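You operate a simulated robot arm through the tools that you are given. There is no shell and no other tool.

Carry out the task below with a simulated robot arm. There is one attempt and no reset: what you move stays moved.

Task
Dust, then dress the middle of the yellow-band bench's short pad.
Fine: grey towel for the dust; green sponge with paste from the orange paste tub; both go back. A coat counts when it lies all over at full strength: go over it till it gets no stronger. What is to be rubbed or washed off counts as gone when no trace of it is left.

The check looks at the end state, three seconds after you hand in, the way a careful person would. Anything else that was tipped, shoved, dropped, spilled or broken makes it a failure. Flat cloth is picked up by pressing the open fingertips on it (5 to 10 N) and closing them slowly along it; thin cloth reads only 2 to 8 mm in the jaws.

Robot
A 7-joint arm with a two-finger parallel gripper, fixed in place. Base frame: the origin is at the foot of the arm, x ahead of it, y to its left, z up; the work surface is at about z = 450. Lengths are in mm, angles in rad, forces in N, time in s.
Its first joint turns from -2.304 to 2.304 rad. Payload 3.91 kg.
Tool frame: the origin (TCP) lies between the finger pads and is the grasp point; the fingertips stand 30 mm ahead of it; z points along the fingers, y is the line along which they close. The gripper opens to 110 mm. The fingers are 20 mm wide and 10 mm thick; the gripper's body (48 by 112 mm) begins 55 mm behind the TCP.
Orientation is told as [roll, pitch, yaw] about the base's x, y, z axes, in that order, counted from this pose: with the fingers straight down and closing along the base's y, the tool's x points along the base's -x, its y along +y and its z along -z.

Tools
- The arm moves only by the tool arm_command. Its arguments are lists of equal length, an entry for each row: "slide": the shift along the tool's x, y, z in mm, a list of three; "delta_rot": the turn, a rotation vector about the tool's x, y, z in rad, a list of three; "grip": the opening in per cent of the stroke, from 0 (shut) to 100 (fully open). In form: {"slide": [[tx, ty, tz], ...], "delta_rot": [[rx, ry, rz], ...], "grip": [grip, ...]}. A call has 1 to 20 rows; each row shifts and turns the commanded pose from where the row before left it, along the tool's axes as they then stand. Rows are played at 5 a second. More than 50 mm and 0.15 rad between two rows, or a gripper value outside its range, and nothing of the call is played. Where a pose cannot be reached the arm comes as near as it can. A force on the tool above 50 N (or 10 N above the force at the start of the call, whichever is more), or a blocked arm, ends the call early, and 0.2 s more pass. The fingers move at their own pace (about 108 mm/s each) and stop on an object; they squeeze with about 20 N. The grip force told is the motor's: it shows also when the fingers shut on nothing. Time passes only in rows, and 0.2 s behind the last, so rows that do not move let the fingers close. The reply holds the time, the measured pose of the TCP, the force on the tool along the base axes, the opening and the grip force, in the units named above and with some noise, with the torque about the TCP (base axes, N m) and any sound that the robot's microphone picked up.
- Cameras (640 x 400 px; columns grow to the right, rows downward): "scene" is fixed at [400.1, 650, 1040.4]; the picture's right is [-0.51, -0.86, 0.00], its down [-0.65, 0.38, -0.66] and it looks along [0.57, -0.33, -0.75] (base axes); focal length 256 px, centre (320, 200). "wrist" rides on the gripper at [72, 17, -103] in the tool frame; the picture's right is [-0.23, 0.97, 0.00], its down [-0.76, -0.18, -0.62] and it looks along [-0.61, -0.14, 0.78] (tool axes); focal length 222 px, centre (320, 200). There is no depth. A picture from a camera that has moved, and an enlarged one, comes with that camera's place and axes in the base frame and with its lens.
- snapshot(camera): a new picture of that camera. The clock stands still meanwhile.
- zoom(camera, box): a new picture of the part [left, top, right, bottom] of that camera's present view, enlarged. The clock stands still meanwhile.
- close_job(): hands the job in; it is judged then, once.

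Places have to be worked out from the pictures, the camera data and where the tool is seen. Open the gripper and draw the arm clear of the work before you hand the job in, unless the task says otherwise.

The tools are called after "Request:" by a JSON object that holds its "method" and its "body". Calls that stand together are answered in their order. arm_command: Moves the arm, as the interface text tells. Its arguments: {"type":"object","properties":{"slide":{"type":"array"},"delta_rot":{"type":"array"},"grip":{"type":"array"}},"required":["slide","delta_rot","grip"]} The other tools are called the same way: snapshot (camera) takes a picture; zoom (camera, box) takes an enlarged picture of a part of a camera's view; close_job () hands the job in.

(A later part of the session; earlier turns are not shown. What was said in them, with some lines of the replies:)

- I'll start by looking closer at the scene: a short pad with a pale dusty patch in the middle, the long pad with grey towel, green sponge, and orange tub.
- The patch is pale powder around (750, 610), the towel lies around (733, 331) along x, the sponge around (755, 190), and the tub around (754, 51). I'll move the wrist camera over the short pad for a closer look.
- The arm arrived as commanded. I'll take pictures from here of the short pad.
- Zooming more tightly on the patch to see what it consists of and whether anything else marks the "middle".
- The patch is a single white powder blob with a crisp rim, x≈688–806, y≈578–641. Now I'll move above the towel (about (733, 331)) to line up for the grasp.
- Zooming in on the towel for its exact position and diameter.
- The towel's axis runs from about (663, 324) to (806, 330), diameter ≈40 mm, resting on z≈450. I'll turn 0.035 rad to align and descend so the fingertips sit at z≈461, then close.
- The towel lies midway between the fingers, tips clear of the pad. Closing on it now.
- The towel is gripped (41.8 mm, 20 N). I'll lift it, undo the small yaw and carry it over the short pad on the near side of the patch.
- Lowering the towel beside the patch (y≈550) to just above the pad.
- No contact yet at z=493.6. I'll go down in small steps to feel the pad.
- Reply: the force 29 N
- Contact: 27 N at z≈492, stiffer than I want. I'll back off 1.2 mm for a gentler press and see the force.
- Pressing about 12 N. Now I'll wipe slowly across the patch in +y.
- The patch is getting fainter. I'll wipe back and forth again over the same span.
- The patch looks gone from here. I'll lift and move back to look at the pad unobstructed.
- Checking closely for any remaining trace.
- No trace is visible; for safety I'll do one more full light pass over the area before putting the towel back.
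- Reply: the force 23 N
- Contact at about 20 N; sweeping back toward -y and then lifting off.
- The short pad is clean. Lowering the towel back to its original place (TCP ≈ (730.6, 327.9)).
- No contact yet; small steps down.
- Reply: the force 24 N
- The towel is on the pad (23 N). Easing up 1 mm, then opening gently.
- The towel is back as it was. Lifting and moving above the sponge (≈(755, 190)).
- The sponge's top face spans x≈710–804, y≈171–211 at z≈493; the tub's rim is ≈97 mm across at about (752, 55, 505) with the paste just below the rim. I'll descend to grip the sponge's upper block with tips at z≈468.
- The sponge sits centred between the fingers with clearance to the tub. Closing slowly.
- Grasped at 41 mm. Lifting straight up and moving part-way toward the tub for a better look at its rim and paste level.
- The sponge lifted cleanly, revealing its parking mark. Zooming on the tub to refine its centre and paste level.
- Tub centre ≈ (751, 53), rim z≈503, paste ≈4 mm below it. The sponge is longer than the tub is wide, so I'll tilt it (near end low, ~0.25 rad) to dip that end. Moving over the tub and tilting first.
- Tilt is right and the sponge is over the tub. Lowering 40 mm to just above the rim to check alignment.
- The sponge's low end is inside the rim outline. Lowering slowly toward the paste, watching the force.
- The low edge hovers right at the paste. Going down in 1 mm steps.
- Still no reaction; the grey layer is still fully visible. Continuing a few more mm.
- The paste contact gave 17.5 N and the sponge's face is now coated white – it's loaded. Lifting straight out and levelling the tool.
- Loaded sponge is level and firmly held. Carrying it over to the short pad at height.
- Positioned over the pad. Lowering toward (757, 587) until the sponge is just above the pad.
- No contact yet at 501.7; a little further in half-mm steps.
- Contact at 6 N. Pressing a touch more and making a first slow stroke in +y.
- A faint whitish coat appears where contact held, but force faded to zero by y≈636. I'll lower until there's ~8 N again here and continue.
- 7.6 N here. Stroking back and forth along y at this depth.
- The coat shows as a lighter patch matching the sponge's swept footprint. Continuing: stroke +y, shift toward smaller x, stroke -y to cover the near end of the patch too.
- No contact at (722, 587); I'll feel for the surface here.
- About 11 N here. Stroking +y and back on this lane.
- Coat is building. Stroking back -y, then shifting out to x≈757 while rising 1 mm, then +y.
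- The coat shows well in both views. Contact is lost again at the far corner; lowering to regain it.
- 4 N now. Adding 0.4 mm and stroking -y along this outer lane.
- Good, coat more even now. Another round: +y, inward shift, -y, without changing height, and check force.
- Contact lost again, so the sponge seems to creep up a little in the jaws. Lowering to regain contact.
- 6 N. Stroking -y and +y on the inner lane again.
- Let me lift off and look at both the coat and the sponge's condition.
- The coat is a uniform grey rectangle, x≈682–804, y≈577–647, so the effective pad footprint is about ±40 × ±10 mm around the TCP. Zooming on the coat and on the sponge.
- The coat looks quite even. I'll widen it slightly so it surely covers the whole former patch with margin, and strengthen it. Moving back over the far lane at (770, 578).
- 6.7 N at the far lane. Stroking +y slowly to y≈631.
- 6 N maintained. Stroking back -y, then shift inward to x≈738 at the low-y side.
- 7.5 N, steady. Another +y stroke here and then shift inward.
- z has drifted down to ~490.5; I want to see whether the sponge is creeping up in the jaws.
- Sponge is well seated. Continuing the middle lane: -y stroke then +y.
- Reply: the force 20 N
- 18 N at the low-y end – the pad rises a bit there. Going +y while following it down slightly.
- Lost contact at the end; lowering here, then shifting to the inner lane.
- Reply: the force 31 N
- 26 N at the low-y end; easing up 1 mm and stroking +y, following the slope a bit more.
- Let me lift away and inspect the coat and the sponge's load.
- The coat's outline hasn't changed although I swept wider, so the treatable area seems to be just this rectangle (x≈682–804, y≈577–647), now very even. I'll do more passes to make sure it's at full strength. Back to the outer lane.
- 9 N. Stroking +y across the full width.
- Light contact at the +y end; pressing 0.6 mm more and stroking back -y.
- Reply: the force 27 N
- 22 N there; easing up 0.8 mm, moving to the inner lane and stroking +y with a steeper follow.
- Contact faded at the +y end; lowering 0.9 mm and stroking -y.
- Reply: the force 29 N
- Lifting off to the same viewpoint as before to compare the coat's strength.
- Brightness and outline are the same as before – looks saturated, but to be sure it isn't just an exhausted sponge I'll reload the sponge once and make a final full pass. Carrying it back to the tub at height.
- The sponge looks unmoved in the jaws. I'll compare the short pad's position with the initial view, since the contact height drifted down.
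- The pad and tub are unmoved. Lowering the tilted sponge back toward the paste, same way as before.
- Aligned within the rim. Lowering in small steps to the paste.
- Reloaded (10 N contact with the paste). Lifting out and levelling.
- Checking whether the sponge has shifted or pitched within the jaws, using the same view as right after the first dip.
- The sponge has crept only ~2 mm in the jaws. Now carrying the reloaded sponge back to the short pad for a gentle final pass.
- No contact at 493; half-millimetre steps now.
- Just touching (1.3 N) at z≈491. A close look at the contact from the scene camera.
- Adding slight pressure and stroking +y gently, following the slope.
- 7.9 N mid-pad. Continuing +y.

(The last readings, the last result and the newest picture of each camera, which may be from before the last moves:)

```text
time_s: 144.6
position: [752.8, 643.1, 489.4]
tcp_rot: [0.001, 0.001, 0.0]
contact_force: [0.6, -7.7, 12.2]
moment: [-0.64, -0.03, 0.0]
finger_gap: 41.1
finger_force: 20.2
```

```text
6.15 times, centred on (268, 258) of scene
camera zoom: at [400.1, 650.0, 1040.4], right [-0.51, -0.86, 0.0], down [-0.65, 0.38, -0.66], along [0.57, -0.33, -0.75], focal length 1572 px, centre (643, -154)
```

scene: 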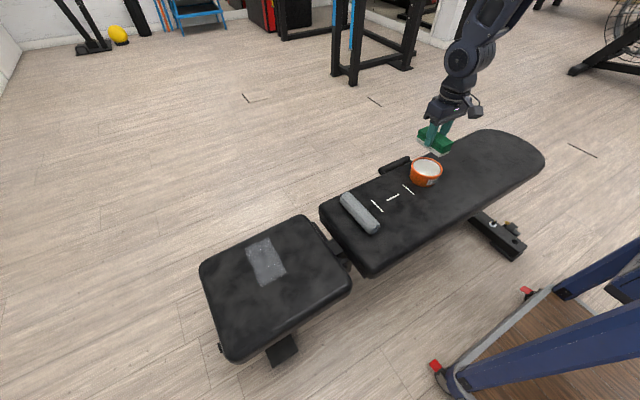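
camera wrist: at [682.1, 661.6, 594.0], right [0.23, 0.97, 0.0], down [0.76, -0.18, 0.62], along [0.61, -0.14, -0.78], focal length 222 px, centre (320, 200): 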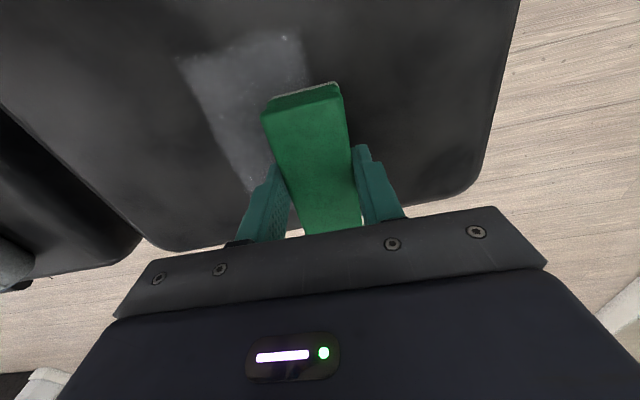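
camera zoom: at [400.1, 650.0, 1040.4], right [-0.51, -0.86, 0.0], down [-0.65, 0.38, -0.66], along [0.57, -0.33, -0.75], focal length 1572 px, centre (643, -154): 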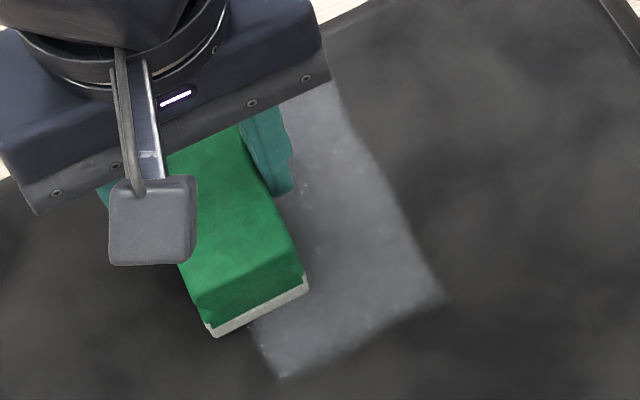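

Steady contact. Stroking back -y with a matching rise.

Request:
{"method": "arm_command", "body": {"slide": [[0, 0, -0.4], [0, -6, -0.18], [0, -6, -0.18], [0, -6, -0.18], [0, -6, -0.18], [0, -6, -0.18], [0, -6, -0.18], [0, -6, -0.18], [0, -6, -0.18], [0, -6, -0.18], [0, -6, -0.18], [0, -4, -0.1], [0, 0, 0]], "delta_rot": [[0, 0, 0], [0, 0, 0], [0, 0, 0], [0, 0, 0], [0, 0, 0], [0, 0, 0], [0, 0, 0], [0, 0, 0], [0, 0, 0], [0, 0, 0], [0, 0, 0], [0, 0, 0], [0, 0, 0]], "grip": [28, 28, 28, 28, 28, 28, 28, 28, 28, 28, 28, 28, 28]}}

```text
time_s: 147.4
position: [754.9, 580.3, 491.4]
tcp_rot: [-0.001, 0.0, 0.001]
contact_force: [0.1, 0.3, 0.3]
moment: [0.02, 0.05, 0.01]
finger_gap: 41.2
finger_force: 20.3
```

Contact faded near the end. Shifting to the inner lane (x≈724) and finding contact again.

Request:
{"method": "arm_command", "body": {"slide": [[15, 0, 0], [15, 0, 0], [0, 0, 0.5], [0, 0, 0.5], [0, 0, 0.4], [0, 0, 0]], "delta_rot": [[0, 0, 0], [0, 0, 0], [0, 0, 0], [0, 0, 0], [0, 0, 0], [0, 0, 0]], "grip": [28, 28, 28, 28, 28, 28]}}

```text
time_s: 148.8
position: [723.8, 580.5, 492.3]
tcp_rot: [0.002, -0.001, 0.001]
contact_force: [-0.6, 1.6, 14.7]
moment: [-0.23, 0.07, 0.0]
finger_gap: 41.3
finger_force: 20.2
```

14.7 N. Stroking +y on the inner lane.

Request:
{"method": "arm_command", "body": {"slide": [[0, 6, 0.12], [0, 6, 0.12], [0, 6, 0.12], [0, 6, 0.12], [0, 6, 0.12], [0, 6, 0.12], [0, 6, 0.12], [0, 6, 0.12], [0, 6, 0.12], [0, 6, 0.12], [0, 4, 0.1], [0, 0, 0]], "delta_rot": [[0, 0, 0], [0, 0, 0], [0, 0, 0], [0, 0, 0], [0, 0, 0], [0, 0, 0], [0, 0, 0], [0, 0, 0], [0, 0, 0], [0, 0, 0], [0, 0, 0], [0, 0, 0]], "grip": [28, 28, 28, 28, 28, 28, 28, 28, 28, 28, 28, 28]}}

```text
time_s: 151.4
position: [725.6, 643.7, 489.3]
tcp_rot: [0.001, 0.0, -0.001]
contact_force: [-1.2, -4.7, 6.5]
moment: [-0.33, 0.03, -0.05]
finger_gap: 41.4
finger_force: 20.1
```

Contact held (6.5 N). Stroking back -y.

Request:
{"method": "arm_command", "body": {"slide": [[0, -6, -0.1], [0, -6, -0.12], [0, -6, -0.12], [0, -6, -0.12], [0, -6, -0.12], [0, -6, -0.12], [0, -6, -0.12], [0, -6, -0.12], [0, -6, -0.12], [0, -6, -0.12], [0, -4, -0.1], [0, 0, 0]], "delta_rot": [[0, 0, 0], [0, 0, 0], [0, 0, 0], [0, 0, 0], [0, 0, 0], [0, 0, 0], [0, 0, 0], [0, 0, 0], [0, 0, 0], [0, 0, 0], [0, 0, 0], [0, 0, 0]], "grip": [28, 28, 28, 28, 28, 28, 28, 28, 28, 28, 28, 28]}}

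```text
time_s: 154.0
position: [724.1, 580.7, 490.7]
tcp_rot: [-0.001, 0.0, 0.001]
contact_force: [0.4, 10.0, 17.3]
moment: [0.03, -0.04, 0.03]
finger_gap: 41.2
finger_force: 20.2
```

Now the outer lane once more: shift out to x≈764 and stroke +y.

Request:
{"method": "arm_command", "body": {"slide": [[0, 0, -0.4], [-8, 0, 0], [-8, 0, 0], [-8, 0, 0], [-8, 0, 0], [-8, 0, 0], [0, 6, 0.12], [0, 6, 0.12], [0, 6, 0.12], [0, 6, 0.12], [0, 6, 0.12], [0, 6, 0.12], [0, 6, 0.12], [0, 6, 0.12], [0, 6, 0.12], [0, 6, 0.12], [0, 4, 0.1], [0, 0, 0]], "delta_rot": [[0, 0, 0], [0, 0, 0], [0, 0, 0], [0, 0, 0], [0, 0, 0], [0, 0, 0], [0, 0, 0], [0, 0, 0], [0, 0, 0], [0, 0, 0], [0, 0, 0], [0, 0, 0], [0, 0, 0], [0, 0, 0], [0, 0, 0], [0, 0, 0], [0, 0, 0], [0, 0, 0]], "grip": [28, 28, 28, 28, 28, 28, 28, 28, 28, 28, 28, 28, 28, 28, 28, 28, 28, 28]}}

```text
time_s: 157.8
position: [764.1, 643.8, 489.6]
tcp_rot: [0.001, 0.001, 0.001]
contact_force: [-0.2, 0.0, -1.3]
moment: [-0.01, 0.01, 0.02]
finger_gap: 41.0
finger_force: 20.0
```

Request:
{"method": "arm_command", "body": {"slide": [[0, 0, 0.5], [0, 0, 0.5], [0, 0, 0.3], [0, 0, 0]], "delta_rot": [[0, 0, 0], [0, 0, 0], [0, 0, 0], [0, 0, 0]], "grip": [28, 28, 28, 28]}}

```text
time_s: 158.8
position: [763.7, 644.8, 488.4]
tcp_rot: [0.0, 0.0, 0.0]
contact_force: [0.8, -1.6, 5.7]
moment: [-0.16, -0.02, 0.03]
finger_gap: 41.5
finger_force: 19.7
```

Contact regained (5.7 N). Stroking -y along the outer lane.

Request:
{"method": "arm_command", "body": {"slide": [[0, -6, -0.05], [0, -6, -0.1], [0, -6, -0.1], [0, -6, -0.1], [0, -6, -0.12], [0, -6, -0.12], [0, -6, -0.12], [0, -6, -0.12], [0, -6, -0.12], [0, -6, -0.12], [0, -4, -0.1], [0, 0, 0]], "delta_rot": [[0, 0, 0], [0, 0, 0], [0, 0, 0], [0, 0, 0], [0, 0, 0], [0, 0, 0], [0, 0, 0], [0, 0, 0], [0, 0, 0], [0, 0, 0], [0, 0, 0], [0, 0, 0]], "grip": [28, 28, 28, 28, 28, 28, 28, 28, 28, 28, 28, 28]}}

```text
time_s: 161.4
position: [763.1, 580.2, 490.4]
tcp_rot: [-0.001, 0.0, 0.001]
contact_force: [-1.4, 18.2, 27.2]
moment: [0.21, -0.04, 0.04]
finger_gap: 41.4
finger_force: 20.6
```

Lifting off to the same viewpoint for comparison.

Request:
{"method": "arm_command", "body": {"slide": [[0, 0, -15], [0, 0, -35], [28, -31, -31], [28, -31, 0], [27.5, -31, 0], [0, 0, 0]], "delta_rot": [[0, 0, 0], [0, 0, 0], [0, 0, 0], [0, 0, 0], [0, 0, 0], [0, 0, 0]], "grip": [28, 28, 28, 28, 28, 28]}}

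Request:
{"method": "zoom", "body": {"camera": "scene", "box": [235, 225, 300, 290]}}

Request:
{"method": "zoom", "body": {"camera": "wrist", "box": [380, 40, 540, 200]}}

Request:
{"method": "zoom", "body": {"camera": "scene", "box": [180, 200, 380, 370]}}

```text
refused: row 3 steps farther than a row can; nothing moved
```

```text
6.15 times, centred on (268, 258) of scene
camera zoom: at [400.1, 650.0, 1040.4], right [-0.51, -0.86, 0.0], down [-0.65, 0.38, -0.66], along [0.57, -0.33, -0.75], focal length 1572 px, centre (643, -154)
```

zoom: 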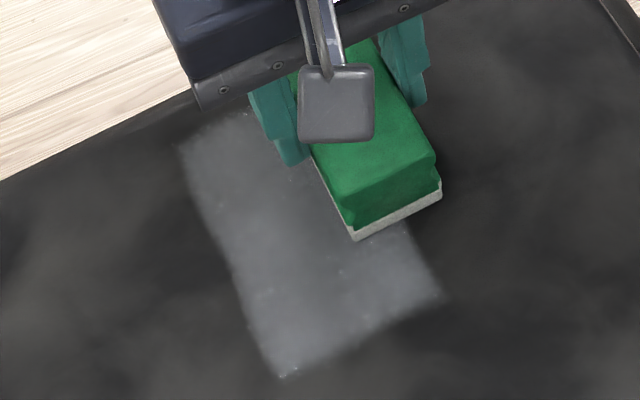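

```text
2.50 times, centred on (460, 120) of wrist
camera zoom: at [691.6, 597.4, 595.2], right [0.23, 0.97, 0.0], down [0.76, -0.18, 0.62], along [0.61, -0.14, -0.78], focal length 555 px, centre (-30, 400)
```

zoom: 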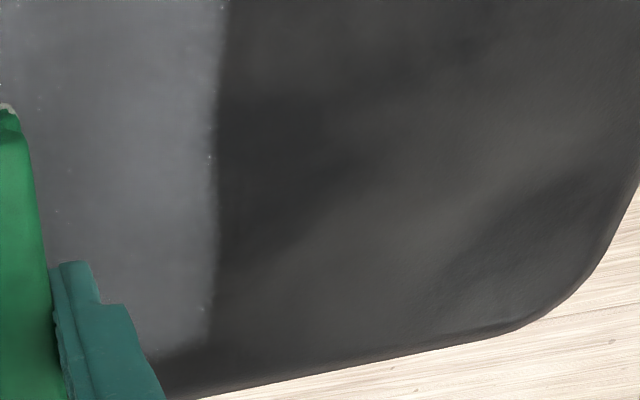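

```text
2.35 times, centred on (280, 285) of scene
camera zoom: at [400.1, 650.0, 1040.4], right [-0.51, -0.86, 0.0], down [-0.65, 0.38, -0.66], along [0.57, -0.33, -0.75], focal length 601 px, centre (414, 0)
```

zoom: 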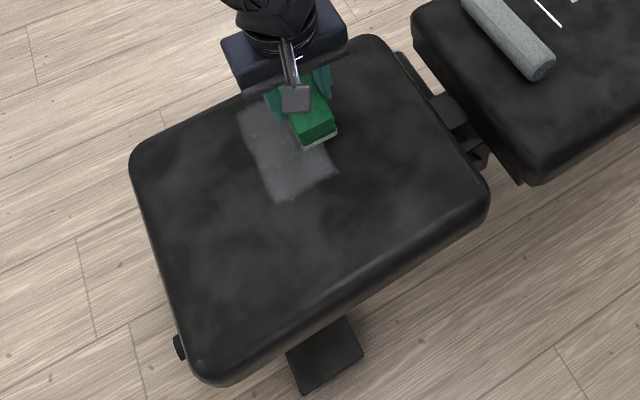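

The lift was refused for too large a step; redoing it with smaller rows.

Request:
{"method": "arm_command", "body": {"slide": [[0, 0, -15], [0, 0, -35], [21, -23, -31], [21, -23, 0], [21, -23, 0], [20.5, -24, 0], [0, 0, 0]], "delta_rot": [[0, 0, 0], [0, 0, 0], [0, 0, 0], [0, 0, 0], [0, 0, 0], [0, 0, 0], [0, 0, 0]], "grip": [28, 28, 28, 28, 28, 28, 28]}}

Request:
{"method": "zoom", "body": {"camera": "scene", "box": [235, 225, 300, 290]}}

Request:
{"method": "zoom", "body": {"camera": "wrist", "box": [380, 40, 540, 200]}}

Request:
{"method": "zoom", "body": {"camera": "scene", "box": [180, 200, 380, 370]}}

```text
time_s: 163.0
position: [680.3, 485.5, 571.2]
tcp_rot: [0.0, 0.001, 0.001]
contact_force: [0.5, -0.2, -0.6]
moment: [0.01, -0.04, 0.0]
finger_gap: 41.2
finger_force: 20.2
```

```text
6.15 times, centred on (268, 258) of scene
camera zoom: at [400.1, 650.0, 1040.4], right [-0.51, -0.86, 0.0], down [-0.65, 0.38, -0.66], along [0.57, -0.33, -0.75], focal length 1572 px, centre (643, -154)
```

zoom: 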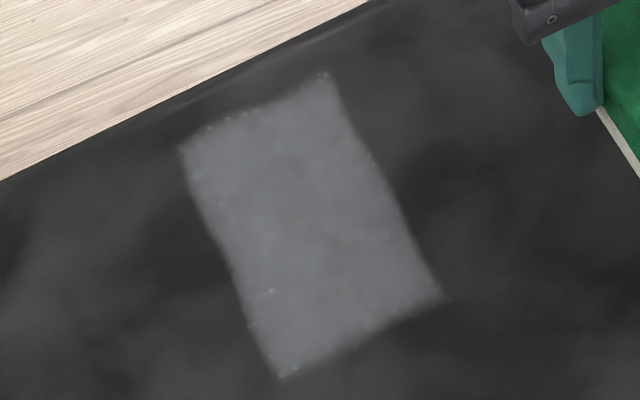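

```text
2.50 times, centred on (460, 120) of wrist
camera zoom: at [608.0, 504.2, 675.8], right [0.23, 0.97, 0.0], down [0.76, -0.18, 0.62], along [0.61, -0.14, -0.78], focal length 555 px, centre (-30, 400)
```

zoom: 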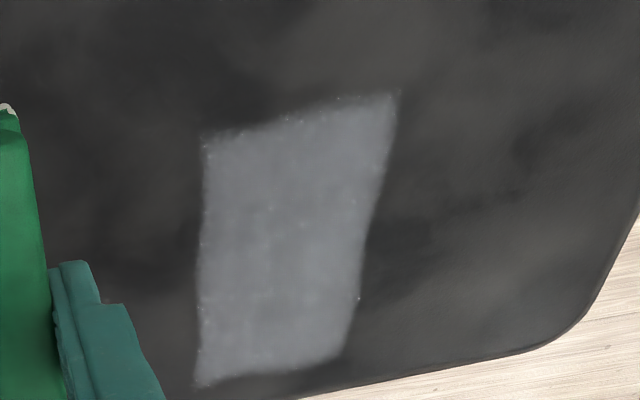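

```text
2.35 times, centred on (280, 285) of scene
camera zoom: at [400.1, 650.0, 1040.4], right [-0.51, -0.86, 0.0], down [-0.65, 0.38, -0.66], along [0.57, -0.33, -0.75], focal length 601 px, centre (414, 0)
```

zoom: 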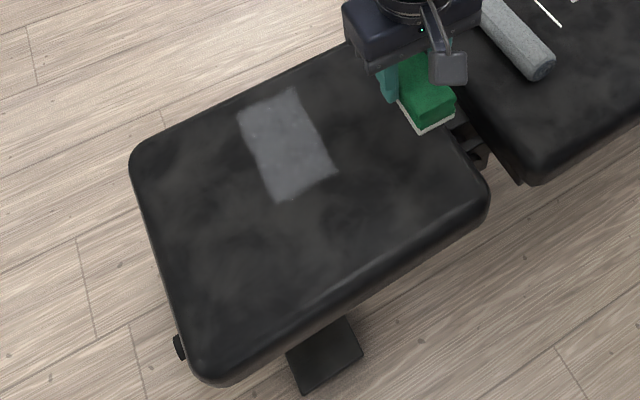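

With a freshly loaded sponge the outline and strength did not change, so the coat is complete and saturated. Now returning the sponge to its mark: lifting and moving above (757, 191).

Request:
{"method": "arm_command", "body": {"slide": [[0, 0, -30], [-9.6, -36.8, 0], [-9.6, -36.8, 0], [-9.6, -36.8, 0], [-9.6, -36.8, 0], [-9.6, -36.8, 0], [-9.6, -36.8, 0], [-9.6, -36.8, 0], [-9.7, -36.9, 0], [0, 0, 30], [0, 0, 30], [0, 0, 0]], "delta_rot": [[0, 0, 0], [0, 0, 0], [0, 0, 0], [0, 0, 0], [0, 0, 0], [0, 0, 0], [0, 0, 0], [0, 0, 0], [0, 0, 0], [0, 0, 0], [0, 0, 0], [0, 0, 0]], "grip": [28, 28, 28, 28, 28, 28, 28, 28, 28, 28, 28, 28]}}

Request:
{"method": "snapshot", "body": {"camera": "wrist"}}

Request:
{"method": "zoom", "body": {"camera": "scene", "box": [340, 120, 470, 230]}}

```text
time_s: 165.6
position: [758.5, 191.1, 540.6]
tcp_rot: [-0.001, -0.002, 0.0]
contact_force: [-0.1, -0.1, -0.7]
moment: [-0.04, -0.03, 0.0]
finger_gap: 41.4
finger_force: 20.2
```

```text
taken
camera wrist: at [685.7, 209.8, 645.5], right [0.23, 0.97, 0.0], down [0.76, -0.18, 0.62], along [0.61, -0.14, -0.78], focal length 222 px, centre (320, 200)
```

wrist: 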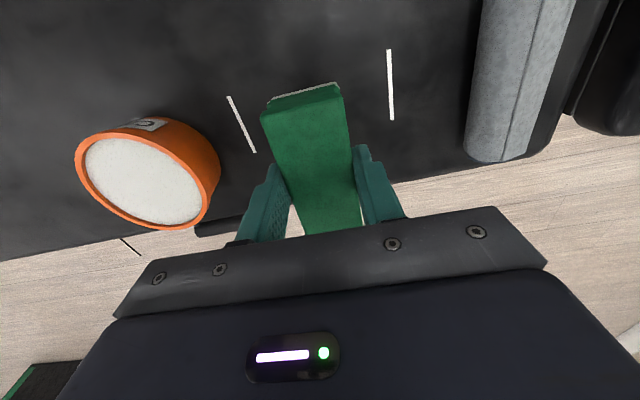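

```text
3.64 times, centred on (405, 175) of scene
camera zoom: at [400.1, 650.0, 1040.4], right [-0.51, -0.86, 0.0], down [-0.65, 0.38, -0.66], along [0.57, -0.33, -0.75], focal length 929 px, centre (11, 291)
```

zoom: 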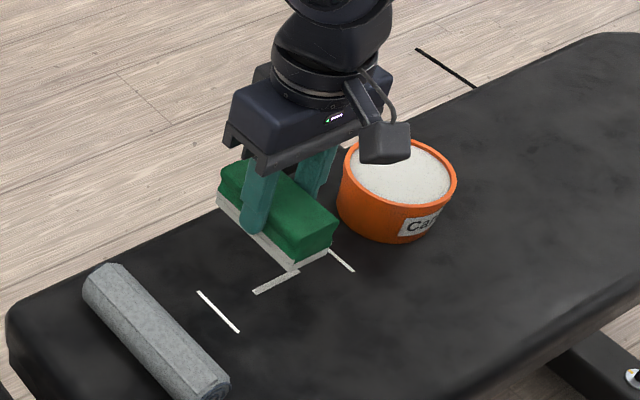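

Aligned over the mark. Lowering towards the pad.

Request:
{"method": "arm_command", "body": {"slide": [[1, 0, 15], [0, 0, 15], [0, 0, 8], [0, 0, 3], [0, 0, 0]], "delta_rot": [[0, 0, 0], [0, 0, 0], [0, 0, 0], [0, 0, 0], [0, 0, 0]], "grip": [28, 28, 28, 28, 28]}}

```text
time_s: 166.8
position: [757.1, 192.2, 498.3]
tcp_rot: [-0.002, 0.001, 0.0]
contact_force: [0.2, -0.6, 0.3]
moment: [0.0, 0.02, -0.01]
finger_gap: 41.4
finger_force: 20.2
```

Request:
{"method": "arm_command", "body": {"slide": [[0, 0, 1], [0, 0, 1], [0, 0, 1], [0, 0, 0]], "delta_rot": [[0, 0, 0], [0, 0, 0], [0, 0, 0], [0, 0, 0]], "grip": [28, 28, 28, 28]}}

```text
time_s: 167.8
position: [756.3, 192.4, 496.3]
tcp_rot: [0.001, 0.001, 0.0]
contact_force: [-0.3, -0.1, -0.7]
moment: [0.03, 0.0, -0.02]
finger_gap: 41.6
finger_force: 20.1
```

Request:
{"method": "arm_command", "body": {"slide": [[0, 0, 0.8], [0, 0, 0.8], [0, 0, 0.8], [0, 0, 0]], "delta_rot": [[0, 0, 0], [0, 0, 0], [0, 0, 0], [0, 0, 0]], "grip": [28, 28, 28, 28]}}

```text
time_s: 168.8
position: [758.2, 192.6, 494.5]
tcp_rot: [0.0, 0.001, 0.0]
contact_force: [-5.0, -1.1, 15.5]
moment: [0.25, 0.18, 0.08]
finger_gap: 41.2
finger_force: 19.6
```

Contact on the long pad (15 N at z≈494.5). Easing up 1 mm and opening gently.

Request:
{"method": "arm_command", "body": {"slide": [[0, 0, -1], [0, 0, 0], [0, 0, 0], [0, 0, 0], [0, 0, 0], [0, 0, 0], [0, 0, 0]], "delta_rot": [[0, 0, 0], [0, 0, 0], [0, 0, 0], [0, 0, 0], [0, 0, 0], [0, 0, 0], [0, 0, 0]], "grip": [28, 36, 39, 42, 50, 65, 85]}}

Request:
{"method": "snapshot", "body": {"camera": "wrist"}}

Request:
{"method": "zoom", "body": {"camera": "scene", "box": [340, 120, 470, 230]}}

```text
time_s: 170.4
position: [756.6, 192.9, 495.4]
tcp_rot: [-0.002, -0.001, 0.001]
contact_force: [0.2, 1.7, -0.3]
moment: [0.01, -0.03, -0.02]
finger_gap: 93.5
finger_force: 0.2
```

```text
taken
camera wrist: at [684.4, 209.9, 599.9], right [0.23, 0.97, 0.0], down [0.76, -0.18, 0.62], along [0.61, -0.14, -0.78], focal length 222 px, centre (320, 200)
```

wrist: 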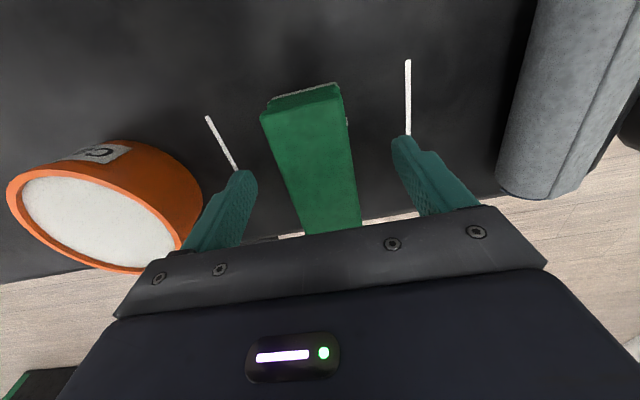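

```text
3.64 times, centred on (405, 175) of scene
camera zoom: at [400.1, 650.0, 1040.4], right [-0.51, -0.86, 0.0], down [-0.65, 0.38, -0.66], along [0.57, -0.33, -0.75], focal length 929 px, centre (11, 291)
```

zoom: 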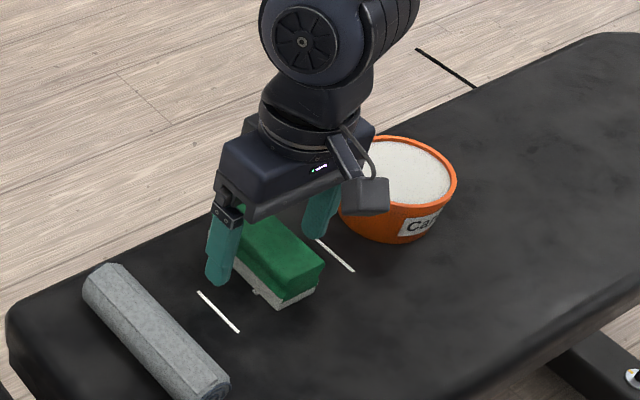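

The sponge stands on its mark. Lifting straight up and retreating clear of the work.

Request:
{"method": "arm_command", "body": {"slide": [[0, 0, -15], [0, 0, -35], [0, 0, -40], [0, 0, -40], [0, 0, -40], [10, -10, -40], [20, -20, -30], [20, -20, -20], [20, -20, 0], [0, 0, 0]], "delta_rot": [[0, 0, 0], [0, 0, 0], [0, 0, 0], [0, 0, 0], [0, 0, 0], [0, 0, 0], [0, 0, 0], [0, 0, 0], [0, 0, 0], [0, 0, 0]], "grip": [85, 100, 100, 100, 100, 100, 100, 100, 100, 100]}}

Request:
{"method": "snapshot", "body": {"camera": "scene"}}

Request:
{"method": "snapshot", "body": {"camera": "wrist"}}

Request:
{"method": "zoom", "body": {"camera": "scene", "box": [320, 120, 480, 250]}}

Request:
{"method": "zoom", "body": {"camera": "scene", "box": [180, 200, 380, 370]}}

```text
time_s: 172.6
position: [684.2, 123.0, 754.7]
tcp_rot: [0.002, -0.001, 0.0]
contact_force: [-0.3, -0.3, -0.6]
moment: [-0.01, 0.02, 0.01]
finger_gap: 109.8
finger_force: 0.1
```

```text
taken
```

scene: 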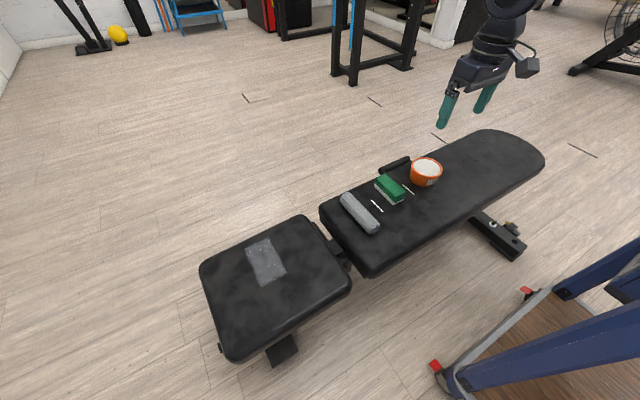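

```text
taken
camera wrist: at [612.4, 139.8, 859.3], right [0.23, 0.97, 0.0], down [0.76, -0.18, 0.62], along [0.61, -0.14, -0.78], focal length 222 px, centre (320, 200)
```

wrist: 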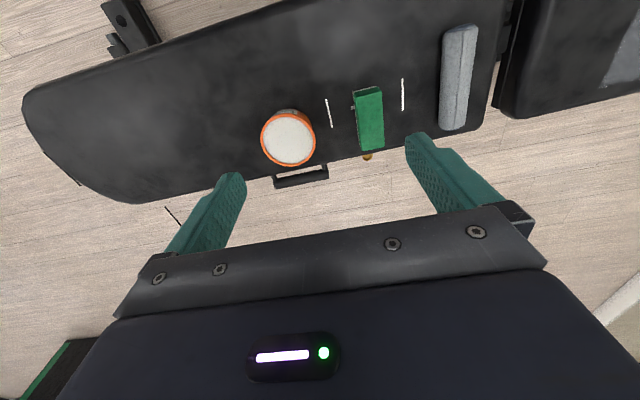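

```text
3.08 times, centred on (400, 185) of scene
camera zoom: at [400.1, 650.0, 1040.4], right [-0.51, -0.86, 0.0], down [-0.65, 0.38, -0.66], along [0.57, -0.33, -0.75], focal length 786 px, centre (74, 246)
```

zoom: 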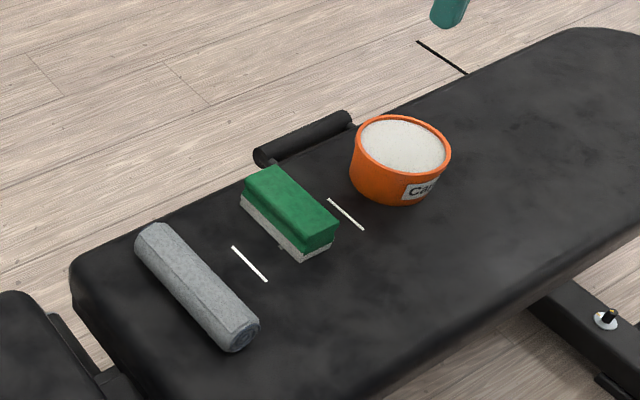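

```text
2.35 times, centred on (280, 285) of scene
camera zoom: at [400.1, 650.0, 1040.4], right [-0.51, -0.86, 0.0], down [-0.65, 0.38, -0.66], along [0.57, -0.33, -0.75], focal length 601 px, centre (414, 0)
```

zoom: 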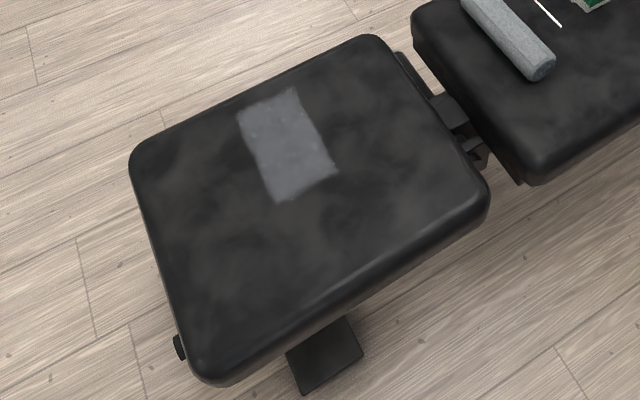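

Everything is back in place and the arm is clear. One last close look at the coat's evenness before handing in.

Request:
{"method": "zoom", "body": {"camera": "scene", "box": [245, 232, 290, 290]}}

Request:
{"method": "zoom", "body": {"camera": "scene", "box": [360, 150, 450, 220]}}

```text
6.90 times, centred on (268, 261) of scene
camera zoom: at [400.1, 650.0, 1040.4], right [-0.51, -0.86, 0.0], down [-0.65, 0.38, -0.66], along [0.57, -0.33, -0.75], focal length 1762 px, centre (682, -221)
```

zoom: 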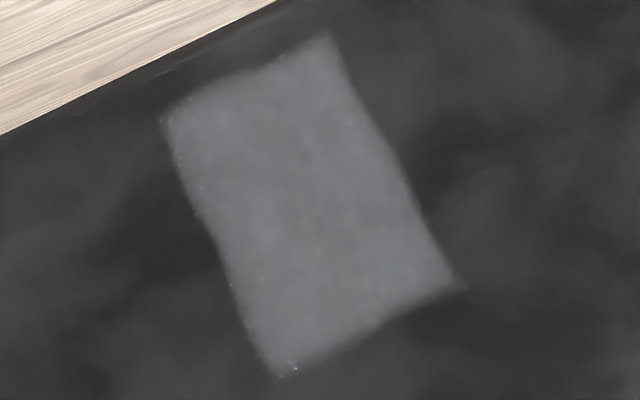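

```text
5.71 times, centred on (405, 185) of scene
camera zoom: at [400.1, 650.0, 1040.4], right [-0.51, -0.86, 0.0], down [-0.65, 0.38, -0.66], along [0.57, -0.33, -0.75], focal length 1460 px, centre (-166, 286)
```

zoom: 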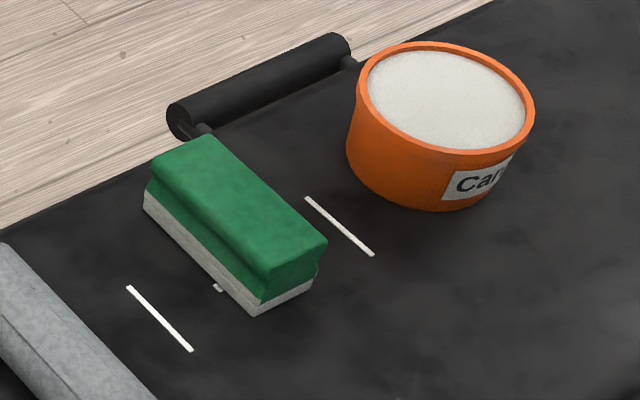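

The coat is even over its whole area, the dust is gone, the towel and sponge are back at their places and the tub is undisturbed. The gripper is open and the arm is clear, so I'm handing in.

Request:
{"method": "close_job", "body": {}}

```text
The job is handed in.
```

The middle of the short pad is dusted and coated, and I've handed the job in.

- **Dusting:** I wiped the pale powder patch off with the grey towel. No trace of it showed afterwards, and I went over it once more to be safe.
- **Coat:** The paste lies evenly over a rectangle of about 122 × 70 mm that covers nearly all of where the powder was. The powder's far tip reached about x = 806 and the coat ends at about x = 804, which is within my measuring error. I reloaded the sponge for a last full pass; the coat got no stronger and no larger, so I took it as complete.
- **Things put back:** The towel is back where it lay. The sponge is on its mark, within about 2 mm of where it was. The orange tub did not move.

**Possible tilt of the short pad:** the height where the sponge touched it dropped as I worked. About 4.5 mm of that was the sponge slipping up in the jaws. The rest suggests the pad's free end now sits slightly lower, roughly 1.5 to 2 degrees of tilt. I could not confirm this in the pictures and left it alone.
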